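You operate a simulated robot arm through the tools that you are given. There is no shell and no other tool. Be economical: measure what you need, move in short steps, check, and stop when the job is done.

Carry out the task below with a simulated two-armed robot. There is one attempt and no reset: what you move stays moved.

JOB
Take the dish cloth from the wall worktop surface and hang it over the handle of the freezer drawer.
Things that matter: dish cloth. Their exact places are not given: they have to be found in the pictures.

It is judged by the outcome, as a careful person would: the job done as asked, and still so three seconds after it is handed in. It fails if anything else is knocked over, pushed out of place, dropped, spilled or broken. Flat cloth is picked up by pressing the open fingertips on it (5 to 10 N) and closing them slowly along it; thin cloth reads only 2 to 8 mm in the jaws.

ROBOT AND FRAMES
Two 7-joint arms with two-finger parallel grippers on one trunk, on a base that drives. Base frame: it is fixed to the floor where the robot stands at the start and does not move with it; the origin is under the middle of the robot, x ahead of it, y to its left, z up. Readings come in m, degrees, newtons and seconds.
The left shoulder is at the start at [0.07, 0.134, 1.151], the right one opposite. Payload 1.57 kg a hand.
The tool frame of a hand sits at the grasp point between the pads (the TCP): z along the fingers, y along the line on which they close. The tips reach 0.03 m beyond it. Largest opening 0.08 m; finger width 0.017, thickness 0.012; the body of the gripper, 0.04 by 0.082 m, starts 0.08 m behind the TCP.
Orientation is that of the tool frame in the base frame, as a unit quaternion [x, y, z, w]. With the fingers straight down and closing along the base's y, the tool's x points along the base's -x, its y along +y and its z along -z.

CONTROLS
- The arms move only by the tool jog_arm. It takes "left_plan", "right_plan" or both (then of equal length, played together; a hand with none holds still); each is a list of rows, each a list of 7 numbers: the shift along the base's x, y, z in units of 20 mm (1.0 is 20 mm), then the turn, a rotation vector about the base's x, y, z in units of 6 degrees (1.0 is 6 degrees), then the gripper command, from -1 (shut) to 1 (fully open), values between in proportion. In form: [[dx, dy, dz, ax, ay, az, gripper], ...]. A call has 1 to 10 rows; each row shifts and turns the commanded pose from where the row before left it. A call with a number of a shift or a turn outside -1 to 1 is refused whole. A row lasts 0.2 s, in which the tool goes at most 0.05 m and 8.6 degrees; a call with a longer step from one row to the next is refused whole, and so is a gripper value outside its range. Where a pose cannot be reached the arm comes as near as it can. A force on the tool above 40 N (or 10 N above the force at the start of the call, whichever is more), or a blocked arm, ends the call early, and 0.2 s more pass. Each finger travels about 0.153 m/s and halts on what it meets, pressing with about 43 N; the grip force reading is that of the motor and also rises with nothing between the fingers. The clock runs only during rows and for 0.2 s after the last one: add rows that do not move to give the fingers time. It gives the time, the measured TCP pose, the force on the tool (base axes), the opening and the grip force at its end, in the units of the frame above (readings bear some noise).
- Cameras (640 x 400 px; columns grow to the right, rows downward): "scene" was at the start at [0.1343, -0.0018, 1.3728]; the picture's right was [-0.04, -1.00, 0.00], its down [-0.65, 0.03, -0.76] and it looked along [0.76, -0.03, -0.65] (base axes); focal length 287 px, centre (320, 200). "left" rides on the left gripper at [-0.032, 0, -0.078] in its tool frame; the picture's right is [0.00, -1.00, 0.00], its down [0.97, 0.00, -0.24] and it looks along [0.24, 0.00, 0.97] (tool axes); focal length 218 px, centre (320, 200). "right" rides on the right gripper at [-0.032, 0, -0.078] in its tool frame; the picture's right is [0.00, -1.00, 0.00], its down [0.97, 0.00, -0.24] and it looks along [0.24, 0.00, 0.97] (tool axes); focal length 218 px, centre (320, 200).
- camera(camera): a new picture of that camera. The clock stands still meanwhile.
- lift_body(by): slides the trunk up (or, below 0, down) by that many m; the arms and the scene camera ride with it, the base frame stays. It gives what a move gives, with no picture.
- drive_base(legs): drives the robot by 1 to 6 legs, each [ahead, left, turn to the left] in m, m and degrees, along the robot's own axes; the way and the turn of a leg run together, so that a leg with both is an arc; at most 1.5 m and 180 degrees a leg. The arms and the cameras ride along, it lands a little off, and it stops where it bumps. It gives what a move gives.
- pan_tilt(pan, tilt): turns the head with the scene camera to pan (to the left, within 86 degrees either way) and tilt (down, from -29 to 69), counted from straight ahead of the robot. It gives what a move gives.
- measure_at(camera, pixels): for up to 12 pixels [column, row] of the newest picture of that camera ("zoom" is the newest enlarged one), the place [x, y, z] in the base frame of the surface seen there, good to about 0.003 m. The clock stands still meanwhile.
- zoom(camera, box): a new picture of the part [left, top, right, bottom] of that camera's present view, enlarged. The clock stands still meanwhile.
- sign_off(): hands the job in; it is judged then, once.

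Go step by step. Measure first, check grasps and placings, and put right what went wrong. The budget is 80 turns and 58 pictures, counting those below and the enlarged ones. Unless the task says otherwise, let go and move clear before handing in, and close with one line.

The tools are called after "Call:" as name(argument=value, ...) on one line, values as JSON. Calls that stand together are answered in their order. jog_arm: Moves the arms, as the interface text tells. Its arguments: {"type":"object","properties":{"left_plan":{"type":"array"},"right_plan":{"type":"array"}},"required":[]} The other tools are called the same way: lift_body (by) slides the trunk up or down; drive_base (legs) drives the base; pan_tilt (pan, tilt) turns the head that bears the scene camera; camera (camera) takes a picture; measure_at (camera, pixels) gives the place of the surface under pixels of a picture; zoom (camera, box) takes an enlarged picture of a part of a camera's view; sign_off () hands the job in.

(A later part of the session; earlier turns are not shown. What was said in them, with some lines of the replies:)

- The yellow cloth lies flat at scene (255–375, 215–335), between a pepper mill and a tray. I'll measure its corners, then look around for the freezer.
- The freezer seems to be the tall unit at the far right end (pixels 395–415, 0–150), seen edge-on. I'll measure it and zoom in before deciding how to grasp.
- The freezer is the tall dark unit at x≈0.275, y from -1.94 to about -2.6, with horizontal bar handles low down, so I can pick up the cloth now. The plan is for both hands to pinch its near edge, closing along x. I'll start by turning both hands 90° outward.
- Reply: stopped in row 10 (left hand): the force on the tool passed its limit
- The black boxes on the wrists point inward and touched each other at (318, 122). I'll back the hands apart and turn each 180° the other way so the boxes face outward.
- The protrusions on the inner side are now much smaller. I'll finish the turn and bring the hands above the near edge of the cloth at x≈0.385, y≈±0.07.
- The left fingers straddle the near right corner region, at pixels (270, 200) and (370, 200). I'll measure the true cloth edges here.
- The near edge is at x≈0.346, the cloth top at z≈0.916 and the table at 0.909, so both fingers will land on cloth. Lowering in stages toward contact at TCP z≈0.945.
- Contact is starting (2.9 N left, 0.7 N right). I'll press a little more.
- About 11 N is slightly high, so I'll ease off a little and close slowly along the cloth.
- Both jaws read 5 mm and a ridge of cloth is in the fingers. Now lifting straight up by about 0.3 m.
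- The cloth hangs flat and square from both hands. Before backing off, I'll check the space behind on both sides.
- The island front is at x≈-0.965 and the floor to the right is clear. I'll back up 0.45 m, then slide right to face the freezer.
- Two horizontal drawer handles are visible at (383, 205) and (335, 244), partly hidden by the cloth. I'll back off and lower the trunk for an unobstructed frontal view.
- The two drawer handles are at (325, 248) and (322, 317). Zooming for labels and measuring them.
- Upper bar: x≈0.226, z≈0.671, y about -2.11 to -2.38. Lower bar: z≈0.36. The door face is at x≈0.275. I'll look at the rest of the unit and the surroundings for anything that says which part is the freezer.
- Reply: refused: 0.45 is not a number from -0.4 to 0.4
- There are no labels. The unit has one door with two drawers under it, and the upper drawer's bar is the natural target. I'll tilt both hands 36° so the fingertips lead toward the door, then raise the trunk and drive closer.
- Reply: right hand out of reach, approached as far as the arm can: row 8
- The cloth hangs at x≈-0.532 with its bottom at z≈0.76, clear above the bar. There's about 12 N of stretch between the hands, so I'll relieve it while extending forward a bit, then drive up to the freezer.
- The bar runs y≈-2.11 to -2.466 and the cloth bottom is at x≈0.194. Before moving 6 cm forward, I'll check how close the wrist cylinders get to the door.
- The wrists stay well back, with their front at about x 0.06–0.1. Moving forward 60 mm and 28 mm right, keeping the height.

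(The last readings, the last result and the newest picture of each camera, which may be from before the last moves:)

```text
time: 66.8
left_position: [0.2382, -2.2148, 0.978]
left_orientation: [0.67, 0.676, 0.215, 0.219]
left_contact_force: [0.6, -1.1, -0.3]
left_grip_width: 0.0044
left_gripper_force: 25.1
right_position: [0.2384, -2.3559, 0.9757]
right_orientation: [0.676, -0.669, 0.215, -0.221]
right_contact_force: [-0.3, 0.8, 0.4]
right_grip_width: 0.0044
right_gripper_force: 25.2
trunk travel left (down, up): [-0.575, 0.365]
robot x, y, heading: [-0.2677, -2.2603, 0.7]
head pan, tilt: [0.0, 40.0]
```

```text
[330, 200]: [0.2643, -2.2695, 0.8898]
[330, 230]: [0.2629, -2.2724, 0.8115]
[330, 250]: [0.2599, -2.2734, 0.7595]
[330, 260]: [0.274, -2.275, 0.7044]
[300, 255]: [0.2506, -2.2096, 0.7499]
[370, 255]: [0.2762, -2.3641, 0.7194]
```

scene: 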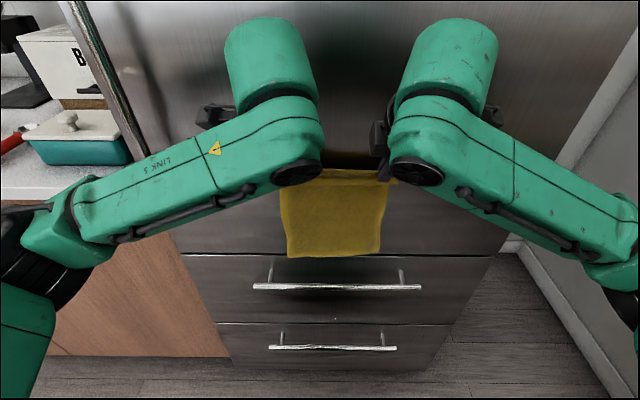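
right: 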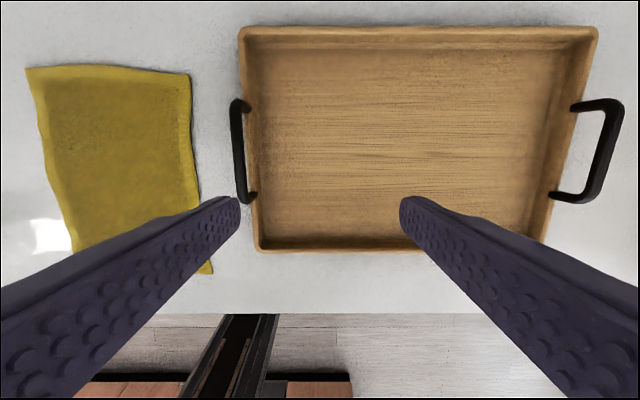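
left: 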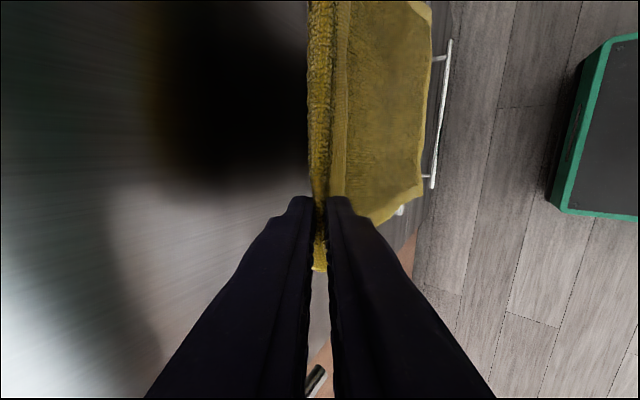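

The cloth now hangs at x≈0.25–0.26, right in the gap between the bar's back (≈0.238) and the door (0.275). Lowering it behind the bar, with a check partway.

Call:
jog_arm(left_plan=[[0, 0, -0.5, 0, 0, 0, -1], [0, 0, -0.5, 0, 0, 0, -1], [0, 0, -0.5, 0, 0, 0, -1], [0, 0, -0.5, 0, 0, 0, -1], [0, 0, -0.5, 0, 0, 0, -1], [0, 0, -0.5, 0, 0, 0, -1], [0, 0, -0.5, 0, 0, 0, -1], [0, 0, -0.5, 0, 0, 0, -1], [0, 0, -0.5, 0, 0, 0, -1], [0, 0, -0.5, 0, 0, 0, -1]], right_plan=[[0, 0, -0.5, 0, 0, 0, -1], [0, 0, -0.5, 0, 0, 0, -1], [0, 0, -0.5, 0, 0, 0, -1], [0, 0, -0.5, 0, 0, 0, -1], [0, 0, -0.5, 0, 0, 0, -1], [0, 0, -0.5, 0, 0, 0, -1], [0, 0, -0.5, 0, 0, 0, -1], [0, 0, -0.5, 0, 0, 0, -1], [0, 0, -0.5, 0, 0, 0, -1], [0, 0, -0.5, 0, 0, 0, -1]])

Call:
zoom(camera="scene", box=[200, 150, 480, 350])

```text
time: 69.0
left_position: [0.2382, -2.2145, 0.8762]
left_orientation: [0.67, 0.676, 0.214, 0.219]
left_contact_force: [0.2, -0.8, -0.5]
left_grip_width: 0.0043
left_gripper_force: 24.5
right_position: [0.2392, -2.3552, 0.8784]
right_orientation: [0.676, -0.67, 0.216, -0.22]
right_contact_force: [-0.3, 0.7, -0.3]
right_grip_width: 0.0045
right_gripper_force: 25.3
trunk travel left (down, up): [-0.575, 0.365]
robot x, y, heading: [-0.2641, -2.2644, 0.4]
head pan, tilt: [0.0, 40.0]
```

```text
2.00 times, centred on (340, 250) of scene
```

zoom: 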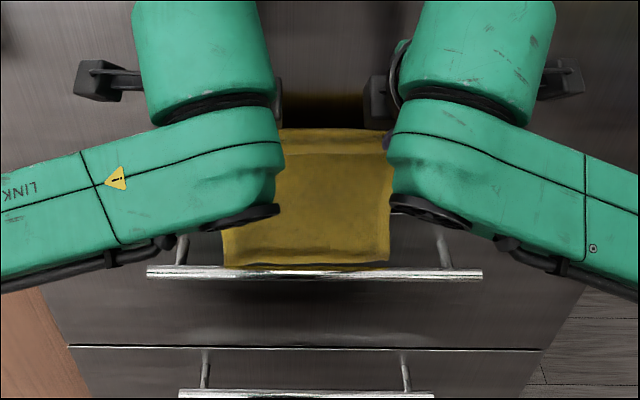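

The bottom edge (zoom row ~265) is just entering behind the bar. Continuing down 40 mm and looking again.

Call:
jog_arm(left_plan=[[0, 0, -0.4, 0, 0, 0, -1], [0, 0, -0.4, 0, 0, 0, -1], [0, 0, -0.4, 0, 0, 0, -1], [0, 0, -0.4, 0, 0, 0, -1], [0, 0, -0.4, 0, 0, 0, -1]], right_plan=[[0, 0, -0.4, 0, 0, 0, -1], [0, 0, -0.4, 0, 0, 0, -1], [0, 0, -0.4, 0, 0, 0, -1], [0, 0, -0.4, 0, 0, 0, -1], [0, 0, -0.4, 0, 0, 0, -1]])

Call:
zoom(camera="scene", box=[200, 150, 480, 350])

```text
time: 70.2
left_position: [0.2378, -2.2145, 0.8374]
left_orientation: [0.67, 0.676, 0.215, 0.22]
left_contact_force: [0.0, -1.9, -0.6]
left_grip_width: 0.0041
left_gripper_force: 24.9
right_position: [0.2389, -2.3558, 0.8378]
right_orientation: [0.677, -0.668, 0.215, -0.221]
right_contact_force: [1.0, 2.3, -0.2]
right_grip_width: 0.0045
right_gripper_force: 24.7
trunk travel left (down, up): [-0.575, 0.365]
robot x, y, heading: [-0.2665, -2.2585, 0.8]
head pan, tilt: [0.0, 40.0]
```

```text
2.00 times, centred on (340, 250) of scene
```

zoom: 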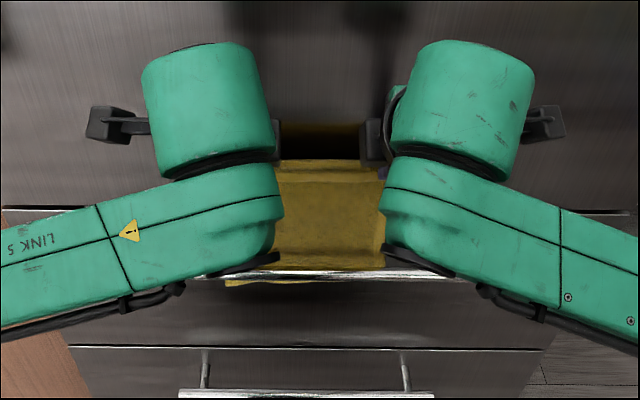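

The cloth is behind the bar and shows beneath it (zoom (260, 285)). Lowering another 48 mm so roughly half the length is behind.

Call:
jog_arm(left_plan=[[0, 0, -0.4, 0, 0, 0, -1], [0, 0, -0.4, 0, 0, 0, -1], [0, 0, -0.4, 0, 0, 0, -1], [0, 0, -0.4, 0, 0, 0, -1], [0, 0, -0.4, 0, 0, 0, -1], [0, 0, -0.4, 0, 0, 0, -1]], right_plan=[[0, 0, -0.4, 0, 0, 0, -1], [0, 0, -0.4, 0, 0, 0, -1], [0, 0, -0.4, 0, 0, 0, -1], [0, 0, -0.4, 0, 0, 0, -1], [0, 0, -0.4, 0, 0, 0, -1], [0, 0, -0.4, 0, 0, 0, -1]])

Call:
zoom(camera="scene", box=[200, 150, 480, 350])

Call:
camera(camera="left")

```text
time: 71.6
left_position: [0.2389, -2.2156, 0.7874]
left_orientation: [0.67, 0.676, 0.215, 0.219]
left_contact_force: [-0.2, -1.3, -0.7]
left_grip_width: 0.004
left_gripper_force: 25.1
right_position: [0.2385, -2.3549, 0.79]
right_orientation: [0.676, -0.67, 0.215, -0.219]
right_contact_force: [0.4, 1.9, -0.2]
right_grip_width: 0.0046
right_gripper_force: 25.2
trunk travel left (down, up): [-0.575, 0.365]
robot x, y, heading: [-0.2667, -2.2623, 0.6]
head pan, tilt: [0.0, 40.0]
```

```text
2.00 times, centred on (340, 250) of scene
```

zoom: 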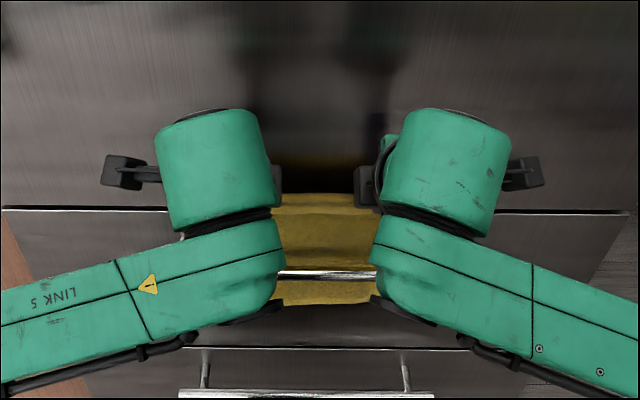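

```text
30 pictures are left
```

left: 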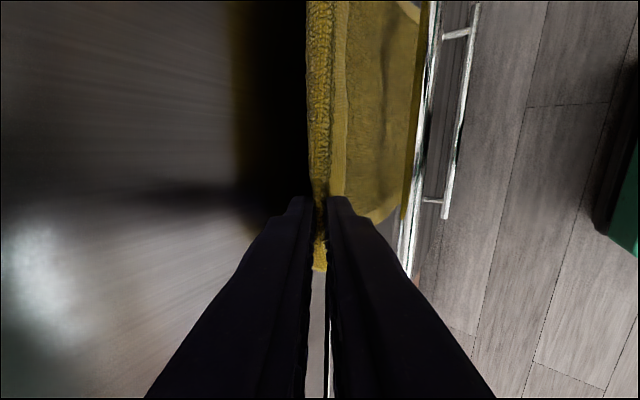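

Roughly half the cloth is behind the bar, and the clearances look good in the left hand's view. Next I'll swing both hands in an arc back toward the robot and down over the bar, first part only.

Call:
jog_arm(left_plan=[[-1, 0, 0.05, 0, 0, 0, -1], [-1, 0, 0.05, 0, 0, 0, -1], [-0.875, 0, -0.325, 0, 0, 0, -1], [-0.875, 0, -0.325, 0, 0, 0, -1], [-0.625, 0, -0.6, 0, 0, 0, -1], [-0.625, 0, -0.6, 0, 0, 0, -1], [0, 0, 0, 0, 0, 0, -1]], right_plan=[[-1, 0, 0.05, 0, 0, 0, -1], [-1, 0, 0.05, 0, 0, 0, -1], [-0.875, 0, -0.325, 0, 0, 0, -1], [-0.875, 0, -0.325, 0, 0, 0, -1], [-0.625, 0, -0.6, 0, 0, 0, -1], [-0.625, 0, -0.6, 0, 0, 0, -1], [0, 0, 0, 0, 0, 0, -1]])

Call:
camera(camera="scene")

Call:
camera(camera="left")

```text
time: 73.2
left_position: [0.1377, -2.2135, 0.753]
left_orientation: [0.67, 0.676, 0.214, 0.219]
left_contact_force: [0.6, -3.8, -0.9]
left_grip_width: 0.0041
left_gripper_force: 24.6
right_position: [0.1379, -2.355, 0.7541]
right_orientation: [0.676, -0.67, 0.214, -0.221]
right_contact_force: [-0.3, 3.5, 0.0]
right_grip_width: 0.0045
right_gripper_force: 24.4
trunk travel left (down, up): [-0.575, 0.365]
robot x, y, heading: [-0.2674, -2.2583, 0.7]
head pan, tilt: [0.0, 40.0]
```

```text
29 pictures are left
```

scene: 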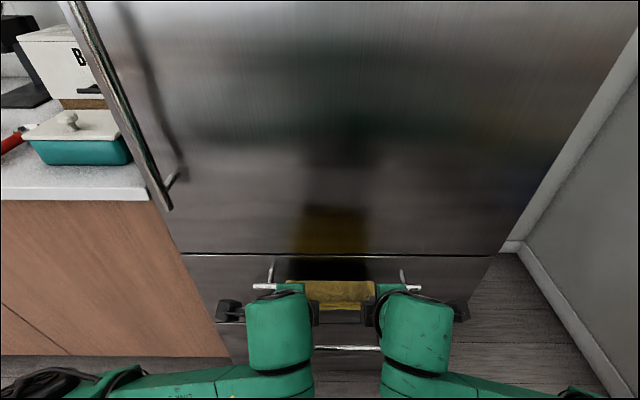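

```text
28 pictures are left
```

left: 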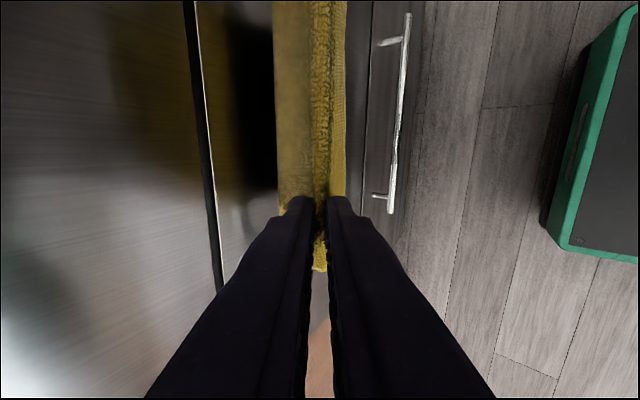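

The cloth now lies over the bar at (335, 288). Continuing the arc down the front.

Call:
jog_arm(left_plan=[[-0.375, 0, -0.75, 0, 0, 0, -1], [-0.375, 0, -0.75, 0, 0, 0, -1], [0, 0, -0.825, 0, 0, 0, -1], [0, 0, -0.825, 0, 0, 0, -1], [0.25, 0, -0.75, 0, 0, 0, -1], [0.25, 0, -0.75, 0, 0, 0, -1], [0.25, 0, -0.5, 0, 0, 0, -1], [0.25, 0, -0.5, 0, 0, 0, -1], [0, 0, 0, 0, 0, 0, -1]], right_plan=[[-0.375, 0, -0.75, 0, 0, 0, -1], [-0.375, 0, -0.75, 0, 0, 0, -1], [0, 0, -0.825, 0, 0, 0, -1], [0, 0, -0.825, 0, 0, 0, -1], [0.25, 0, -0.75, 0, 0, 0, -1], [0.25, 0, -0.75, 0, 0, 0, -1], [0.25, 0, -0.5, 0, 0, 0, -1], [0.25, 0, -0.5, 0, 0, 0, -1], [0, 0, 0, 0, 0, 0, -1]])

Call:
pan_tilt(pan=0, tilt=55)

Call:
camera(camera="scene")

Call:
camera(camera="left")

```text
time: 75.2
left_position: [0.144, -2.2155, 0.6392]
left_orientation: [0.67, 0.676, 0.214, 0.219]
left_contact_force: [1.0, -1.4, 0.5]
left_grip_width: 0.0045
left_gripper_force: 24.8
right_position: [0.1431, -2.3572, 0.6412]
right_orientation: [0.676, -0.669, 0.214, -0.222]
right_contact_force: [0.3, 1.9, 0.2]
right_grip_width: 0.0045
right_gripper_force: 25.0
trunk travel left (down, up): [-0.575, 0.365]
robot x, y, heading: [-0.2653, -2.259, 0.8]
head pan, tilt: [0.0, 40.0]
```

```text
time: 76.0
left_position: [0.1431, -2.2142, 0.6394]
left_orientation: [0.669, 0.677, 0.214, 0.219]
left_contact_force: [0.5, -3.2, -0.9]
left_grip_width: 0.0045
left_gripper_force: 24.7
right_position: [0.1438, -2.3562, 0.6408]
right_orientation: [0.676, -0.669, 0.216, -0.221]
right_contact_force: [-0.2, 1.8, -0.1]
right_grip_width: 0.0046
right_gripper_force: 25.1
trunk travel left (down, up): [-0.575, 0.365]
robot x, y, heading: [-0.2664, -2.2557, 0.6]
head pan, tilt: [0.0, 55.0]
```

```text
27 pictures are left
```

scene: 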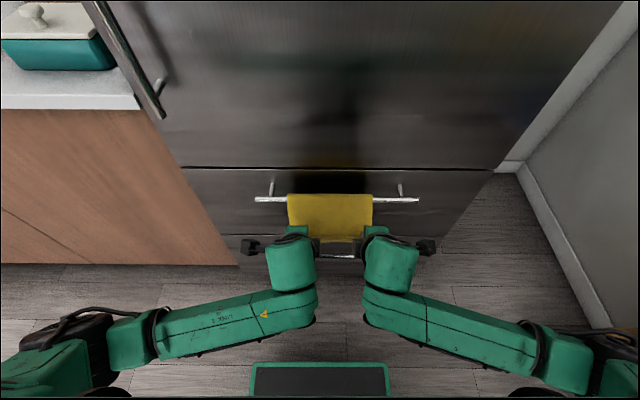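

```text
26 pictures are left
```

left: 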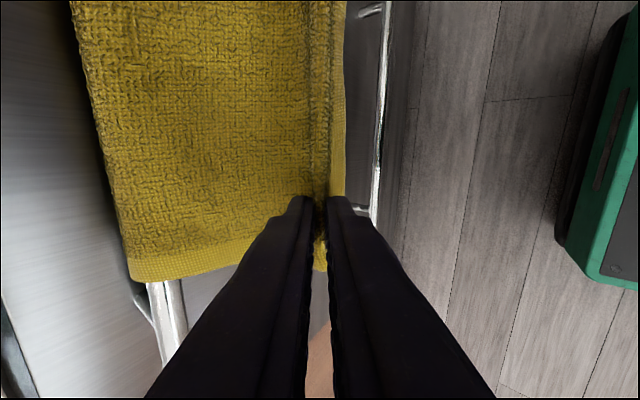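

The cloth is draped over the bar, but I estimate 9 cm behind against 15 cm in front once the fold opens. While I still hold it, I'll retrace the arc and feed about 3 cm more behind for a balanced hang.

Call:
jog_arm(left_plan=[[-0.25, 0, 0.5, 0, 0, 0, -1], [-0.25, 0, 0.5, 0, 0, 0, -1], [-0.25, 0, 0.75, 0, 0, 0, -1], [-0.25, 0, 0.75, 0, 0, 0, -1], [0, 0, 0.825, 0, 0, 0, -1], [0, 0, 0.825, 0, 0, 0, -1], [0.375, 0, 0.75, 0, 0, 0, -1], [0.375, 0, 0.75, 0, 0, 0, -1], [0.625, 0, 0.6, 0, 0, 0, -1], [0.625, 0, 0.6, 0, 0, 0, -1]], right_plan=[[-0.25, 0, 0.5, 0, 0, 0, -1], [-0.25, 0, 0.5, 0, 0, 0, -1], [-0.25, 0, 0.75, 0, 0, 0, -1], [-0.25, 0, 0.75, 0, 0, 0, -1], [0, 0, 0.825, 0, 0, 0, -1], [0, 0, 0.825, 0, 0, 0, -1], [0.375, 0, 0.75, 0, 0, 0, -1], [0.375, 0, 0.75, 0, 0, 0, -1], [0.625, 0, 0.6, 0, 0, 0, -1], [0.625, 0, 0.6, 0, 0, 0, -1]])

Call:
jog_arm(left_plan=[[0.875, 0, 0.325, 0, 0, 0, -1], [0.875, 0, 0.325, 0, 0, 0, -1], [1, 0, 0, 0, 0, 0, -1], [0.9, 0, 0, 0, 0, 0, -1], [0, 0, 0, 0, 0, 0, -1], [0, 0, -0.5, 0, 0, 0, -1], [0, 0, -0.5, 0, 0, 0, -1], [0, 0, -0.6, 0, 0, 0, -1], [0, 0, 0, 0, 0, 0, -1]], right_plan=[[0.875, 0, 0.325, 0, 0, 0, -1], [0.875, 0, 0.325, 0, 0, 0, -1], [1, 0, 0, 0, 0, 0, -1], [0.9, 0, 0, 0, 0, 0, -1], [0, 0, 0, 0, 0, 0, -1], [0, 0, -0.5, 0, 0, 0, -1], [0, 0, -0.5, 0, 0, 0, -1], [0, 0, -0.6, 0, 0, 0, -1], [0, 0, 0, 0, 0, 0, -1]])

Call:
camera(camera="left")

Call:
zoom(camera="scene", box=[220, 100, 460, 270])

```text
time: 78.2
left_position: [0.1632, -2.2138, 0.7768]
left_orientation: [0.67, 0.677, 0.214, 0.218]
left_contact_force: [-0.2, -2.4, -0.6]
left_grip_width: 0.0043
left_gripper_force: 24.4
right_position: [0.1627, -2.3559, 0.7778]
right_orientation: [0.677, -0.669, 0.215, -0.22]
right_contact_force: [-0.7, 2.6, -0.8]
right_grip_width: 0.0044
right_gripper_force: 25.2
trunk travel left (down, up): [-0.575, 0.365]
robot x, y, heading: [-0.2699, -2.2614, 0.7]
head pan, tilt: [0.0, 55.0]
```

```text
time: 80.2
left_position: [0.2342, -2.2147, 0.7564]
left_orientation: [0.67, 0.676, 0.214, 0.219]
left_contact_force: [-0.1, -2.0, 0.5]
left_grip_width: 0.0042
left_gripper_force: 25.2
right_position: [0.2358, -2.3544, 0.7601]
right_orientation: [0.675, -0.67, 0.215, -0.221]
right_contact_force: [-0.4, 2.7, 0.0]
right_grip_width: 0.0046
right_gripper_force: 25.2
trunk travel left (down, up): [-0.575, 0.365]
robot x, y, heading: [-0.2624, -2.2597, 0.7]
head pan, tilt: [0.0, 55.0]
```

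```text
25 pictures are left
```

left: 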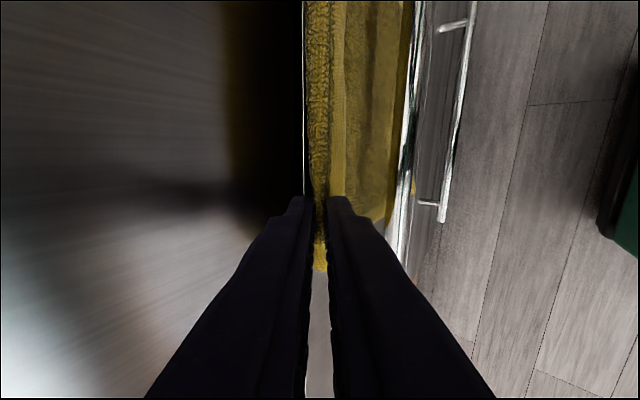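

```text
2.35 times, centred on (340, 185) of scene
```

zoom: 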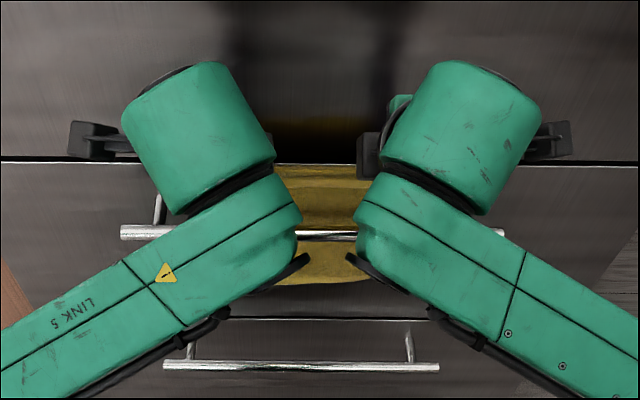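

More cloth is behind the bar now, and its tail shows well below it. Swinging over again with a tighter arc.

Call:
jog_arm(left_plan=[[-1, 0, 0.15, 0, 0, 0, -1], [-1, 0, 0.1, 0, 0, 0, -1], [-0.65, 0, -0.42, 0, 0, 0, -1], [-0.65, 0, -0.42, 0, 0, 0, -1], [-0.4, 0, -0.6, 0, 0, 0, -1], [-0.4, 0, -0.6, 0, 0, 0, -1], [-0.12, 0, -0.7, 0, 0, 0, -1], [-0.12, 0, -0.7, 0, 0, 0, -1], [0.12, 0, -0.62, 0, 0, 0, -1], [0.12, 0, -0.62, 0, 0, 0, -1]], right_plan=[[-1, 0, 0.15, 0, 0, 0, -1], [-1, 0, 0.1, 0, 0, 0, -1], [-0.65, 0, -0.42, 0, 0, 0, -1], [-0.65, 0, -0.42, 0, 0, 0, -1], [-0.4, 0, -0.6, 0, 0, 0, -1], [-0.4, 0, -0.6, 0, 0, 0, -1], [-0.12, 0, -0.7, 0, 0, 0, -1], [-0.12, 0, -0.7, 0, 0, 0, -1], [0.12, 0, -0.62, 0, 0, 0, -1], [0.12, 0, -0.62, 0, 0, 0, -1]])

Call:
camera(camera="left")

Call:
zoom(camera="scene", box=[220, 130, 460, 300])

```text
time: 82.4
left_position: [0.154, -2.2139, 0.6701]
left_orientation: [0.67, 0.676, 0.214, 0.218]
left_contact_force: [0.3, -2.9, 0.2]
left_grip_width: 0.0044
left_gripper_force: 25.3
right_position: [0.1545, -2.3561, 0.6718]
right_orientation: [0.676, -0.669, 0.215, -0.221]
right_contact_force: [-0.3, 2.4, -0.3]
right_grip_width: 0.0044
right_gripper_force: 24.7
trunk travel left (down, up): [-0.575, 0.365]
robot x, y, heading: [-0.2678, -2.2582, 0.7]
head pan, tilt: [0.0, 55.0]
```

```text
23 pictures are left
```

left: 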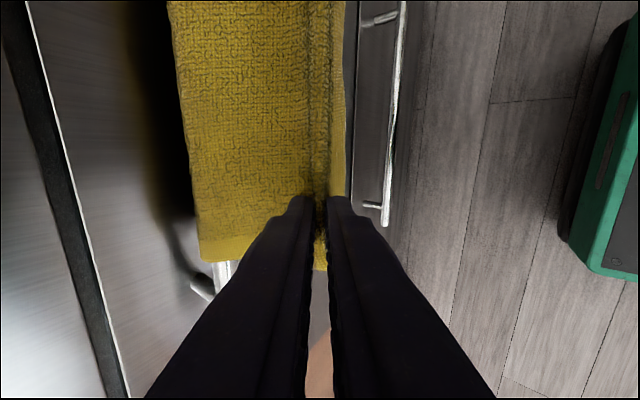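

```text
2.35 times, centred on (340, 215) of scene
```

zoom: 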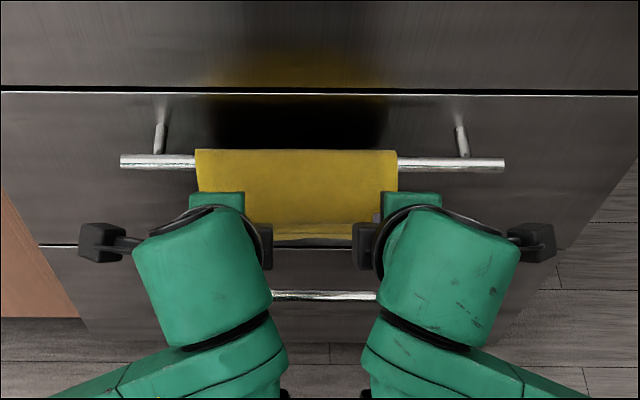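

The cloth lies cleanly over the bar with both flaps down. I'll ease the hands slightly lower and closer, then open slowly.

Call:
jog_arm(left_plan=[[0.25, 0, -0.4, 0, 0, 0, -1], [0.25, 0, -0.4, 0, 0, 0, -1], [0, 0, 0, 0, 0, 0, -1], [0, 0, 0, 0, 0, 0, -0.8], [0, 0, 0, 0, 0, 0, -0.65], [0, 0, 0, 0, 0, 0, -0.5], [0, 0, 0, 0, 0, 0, -0.35], [0, 0, 0, 0, 0, 0, -0.2], [0, 0, 0, 0, 0, 0, -0.2], [0, 0, 0, 0, 0, 0, -0.2]], right_plan=[[0.25, 0, -0.4, 0, 0, 0, -1], [0.25, 0, -0.4, 0, 0, 0, -1], [0, 0, 0, 0, 0, 0, -1], [0, 0, 0, 0, 0, 0, -0.8], [0, 0, 0, 0, 0, 0, -0.65], [0, 0, 0, 0, 0, 0, -0.5], [0, 0, 0, 0, 0, 0, -0.35], [0, 0, 0, 0, 0, 0, -0.2], [0, 0, 0, 0, 0, 0, -0.2], [0, 0, 0, 0, 0, 0, -0.2]])

Call:
camera(camera="left")

Call:
zoom(camera="scene", box=[220, 130, 460, 300])

```text
time: 84.6
left_position: [0.1654, -2.2152, 0.6543]
left_orientation: [0.669, 0.677, 0.215, 0.219]
left_contact_force: [0.7, -0.7, 0.4]
left_grip_width: 0.032
left_gripper_force: 0.1
right_position: [0.1637, -2.3553, 0.6549]
right_orientation: [0.676, -0.669, 0.215, -0.221]
right_contact_force: [-0.7, -0.1, 0.3]
right_grip_width: 0.032
right_gripper_force: 0.1
trunk travel left (down, up): [-0.575, 0.365]
robot x, y, heading: [-0.2677, -2.2579, 0.5]
head pan, tilt: [0.0, 55.0]
```

```text
21 pictures are left
```

left: 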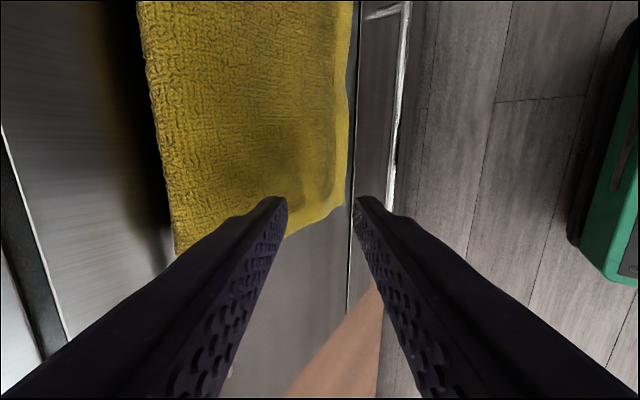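

```text
2.35 times, centred on (340, 215) of scene
```

zoom: 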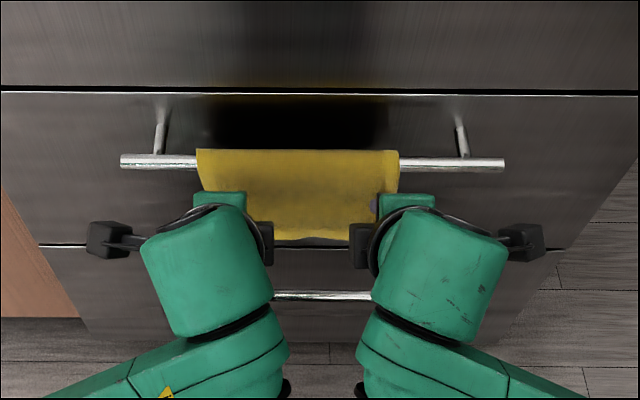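

Both hands are open (32 mm) and the cloth stays on the bar. Withdrawing slowly along the finger axes, up and back.

Call:
jog_arm(left_plan=[[-0.2, 0, 0.27, 0, 0, 0, -0.2], [-0.3, 0, 0.4, 0, 0, 0, -0.2], [-0.3, 0, 0.4, 0, 0, 0, -0.2], [-0.3, 0, 0.4, 0, 0, 0, -0.2], [-0.3, 0, 0.4, 0, 0, 0, -0.2], [-0.3, 0, 0.4, 0, 0, 0, -0.2], [0, 0, 0, 0, 0, 0, -0.2]], right_plan=[[-0.2, 0, 0.27, 0, 0, 0, -0.2], [-0.3, 0, 0.4, 0, 0, 0, -0.2], [-0.3, 0, 0.4, 0, 0, 0, -0.2], [-0.3, 0, 0.4, 0, 0, 0, -0.2], [-0.3, 0, 0.4, 0, 0, 0, -0.2], [-0.3, 0, 0.4, 0, 0, 0, -0.2], [0, 0, 0, 0, 0, 0, -0.2]])

Call:
camera(camera="left")

Call:
zoom(camera="scene", box=[220, 130, 460, 300])

```text
time: 86.2
left_position: [0.1288, -2.215, 0.6986]
left_orientation: [0.669, 0.677, 0.215, 0.219]
left_contact_force: [0.4, 0.2, -0.4]
left_grip_width: 0.0319
left_gripper_force: 0.0
right_position: [0.1305, -2.3542, 0.7031]
right_orientation: [0.677, -0.669, 0.214, -0.222]
right_contact_force: [0.2, 0.1, -1.2]
right_grip_width: 0.0319
right_gripper_force: 0.1
trunk travel left (down, up): [-0.575, 0.365]
robot x, y, heading: [-0.268, -2.2583, 0.8]
head pan, tilt: [0.0, 55.0]
```

```text
19 pictures are left
```

left: 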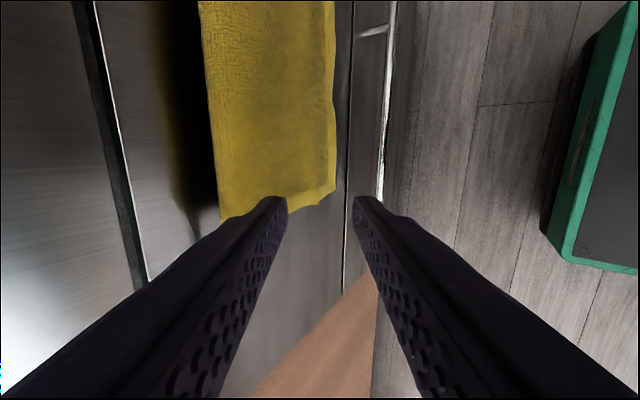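

```text
2.35 times, centred on (340, 215) of scene
```

zoom: 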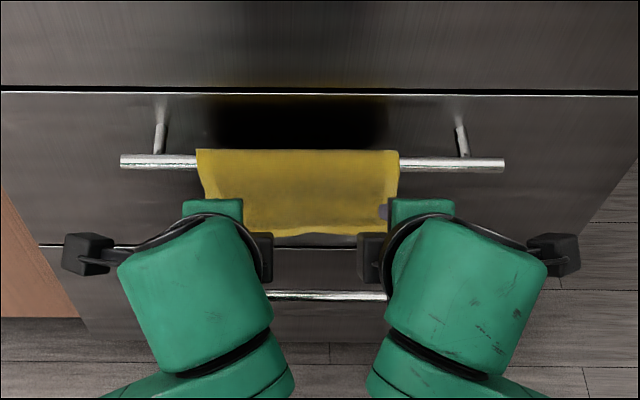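

The cloth stays put and the fingers are clear of it. I'll back the base away and take a look.

Call:
drive_base(legs=[[-0.4, 0, 0]])

Call:
pan_tilt(pan=0, tilt=32)

Call:
camera(camera="scene")

Call:
zoom(camera="scene", box=[240, 120, 420, 270])

```text
time: 88.7
left_position: [-0.2623, -2.2201, 0.6986]
left_orientation: [0.672, 0.674, 0.214, 0.22]
left_contact_force: [1.8, 0.1, 0.6]
left_grip_width: 0.0319
left_gripper_force: 0.0
right_position: [-0.2624, -2.3611, 0.7016]
right_orientation: [0.674, -0.672, 0.216, -0.22]
right_contact_force: [0.0, 0.0, 0.9]
right_grip_width: 0.032
right_gripper_force: 0.1
trunk travel left (down, up): [-0.575, 0.365]
robot x, y, heading: [-0.6565, -2.2665, 0.3]
head pan, tilt: [0.0, 55.0]
```

```text
time: 89.5
left_position: [-0.2611, -2.2208, 0.6982]
left_orientation: [0.673, 0.673, 0.214, 0.22]
left_contact_force: [-0.2, 0.0, -0.6]
left_grip_width: 0.0318
left_gripper_force: 0.0
right_position: [-0.2635, -2.3603, 0.7021]
right_orientation: [0.674, -0.672, 0.215, -0.22]
right_contact_force: [0.3, 0.8, -0.5]
right_grip_width: 0.0319
right_gripper_force: 0.2
trunk travel left (down, up): [-0.575, 0.365]
robot x, y, heading: [-0.6605, -2.2624, 0.3]
head pan, tilt: [0.0, 32.0]
```

```text
17 pictures are left
```

scene: 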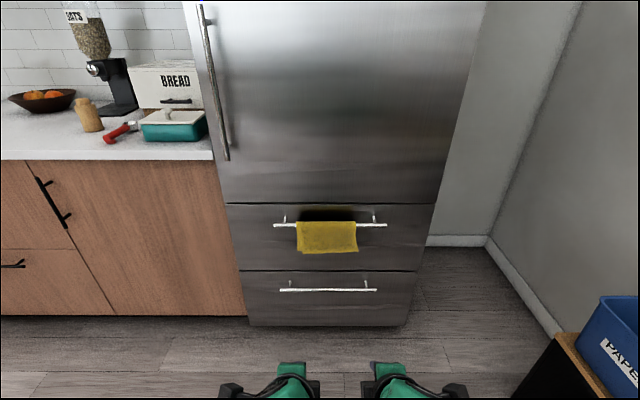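

```text
2.67 times, centred on (330, 195) of scene
```

zoom: 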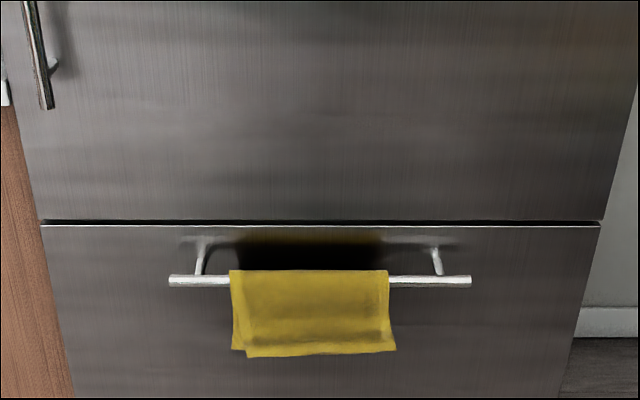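

The cloth hangs evenly over the upper drawer's bar (zoom 230–395, 270–355), with both layers visible and steady, and the hands are well clear. Handing in.

Call:
sign_off()

```text
The job is handed in.
```

The dish cloth is off the worktop and hanging evenly over the upper of the two unlabelled drawer handles below the fridge door; I took that drawer to be the freezer drawer, and I saw nothing else knocked or moved.
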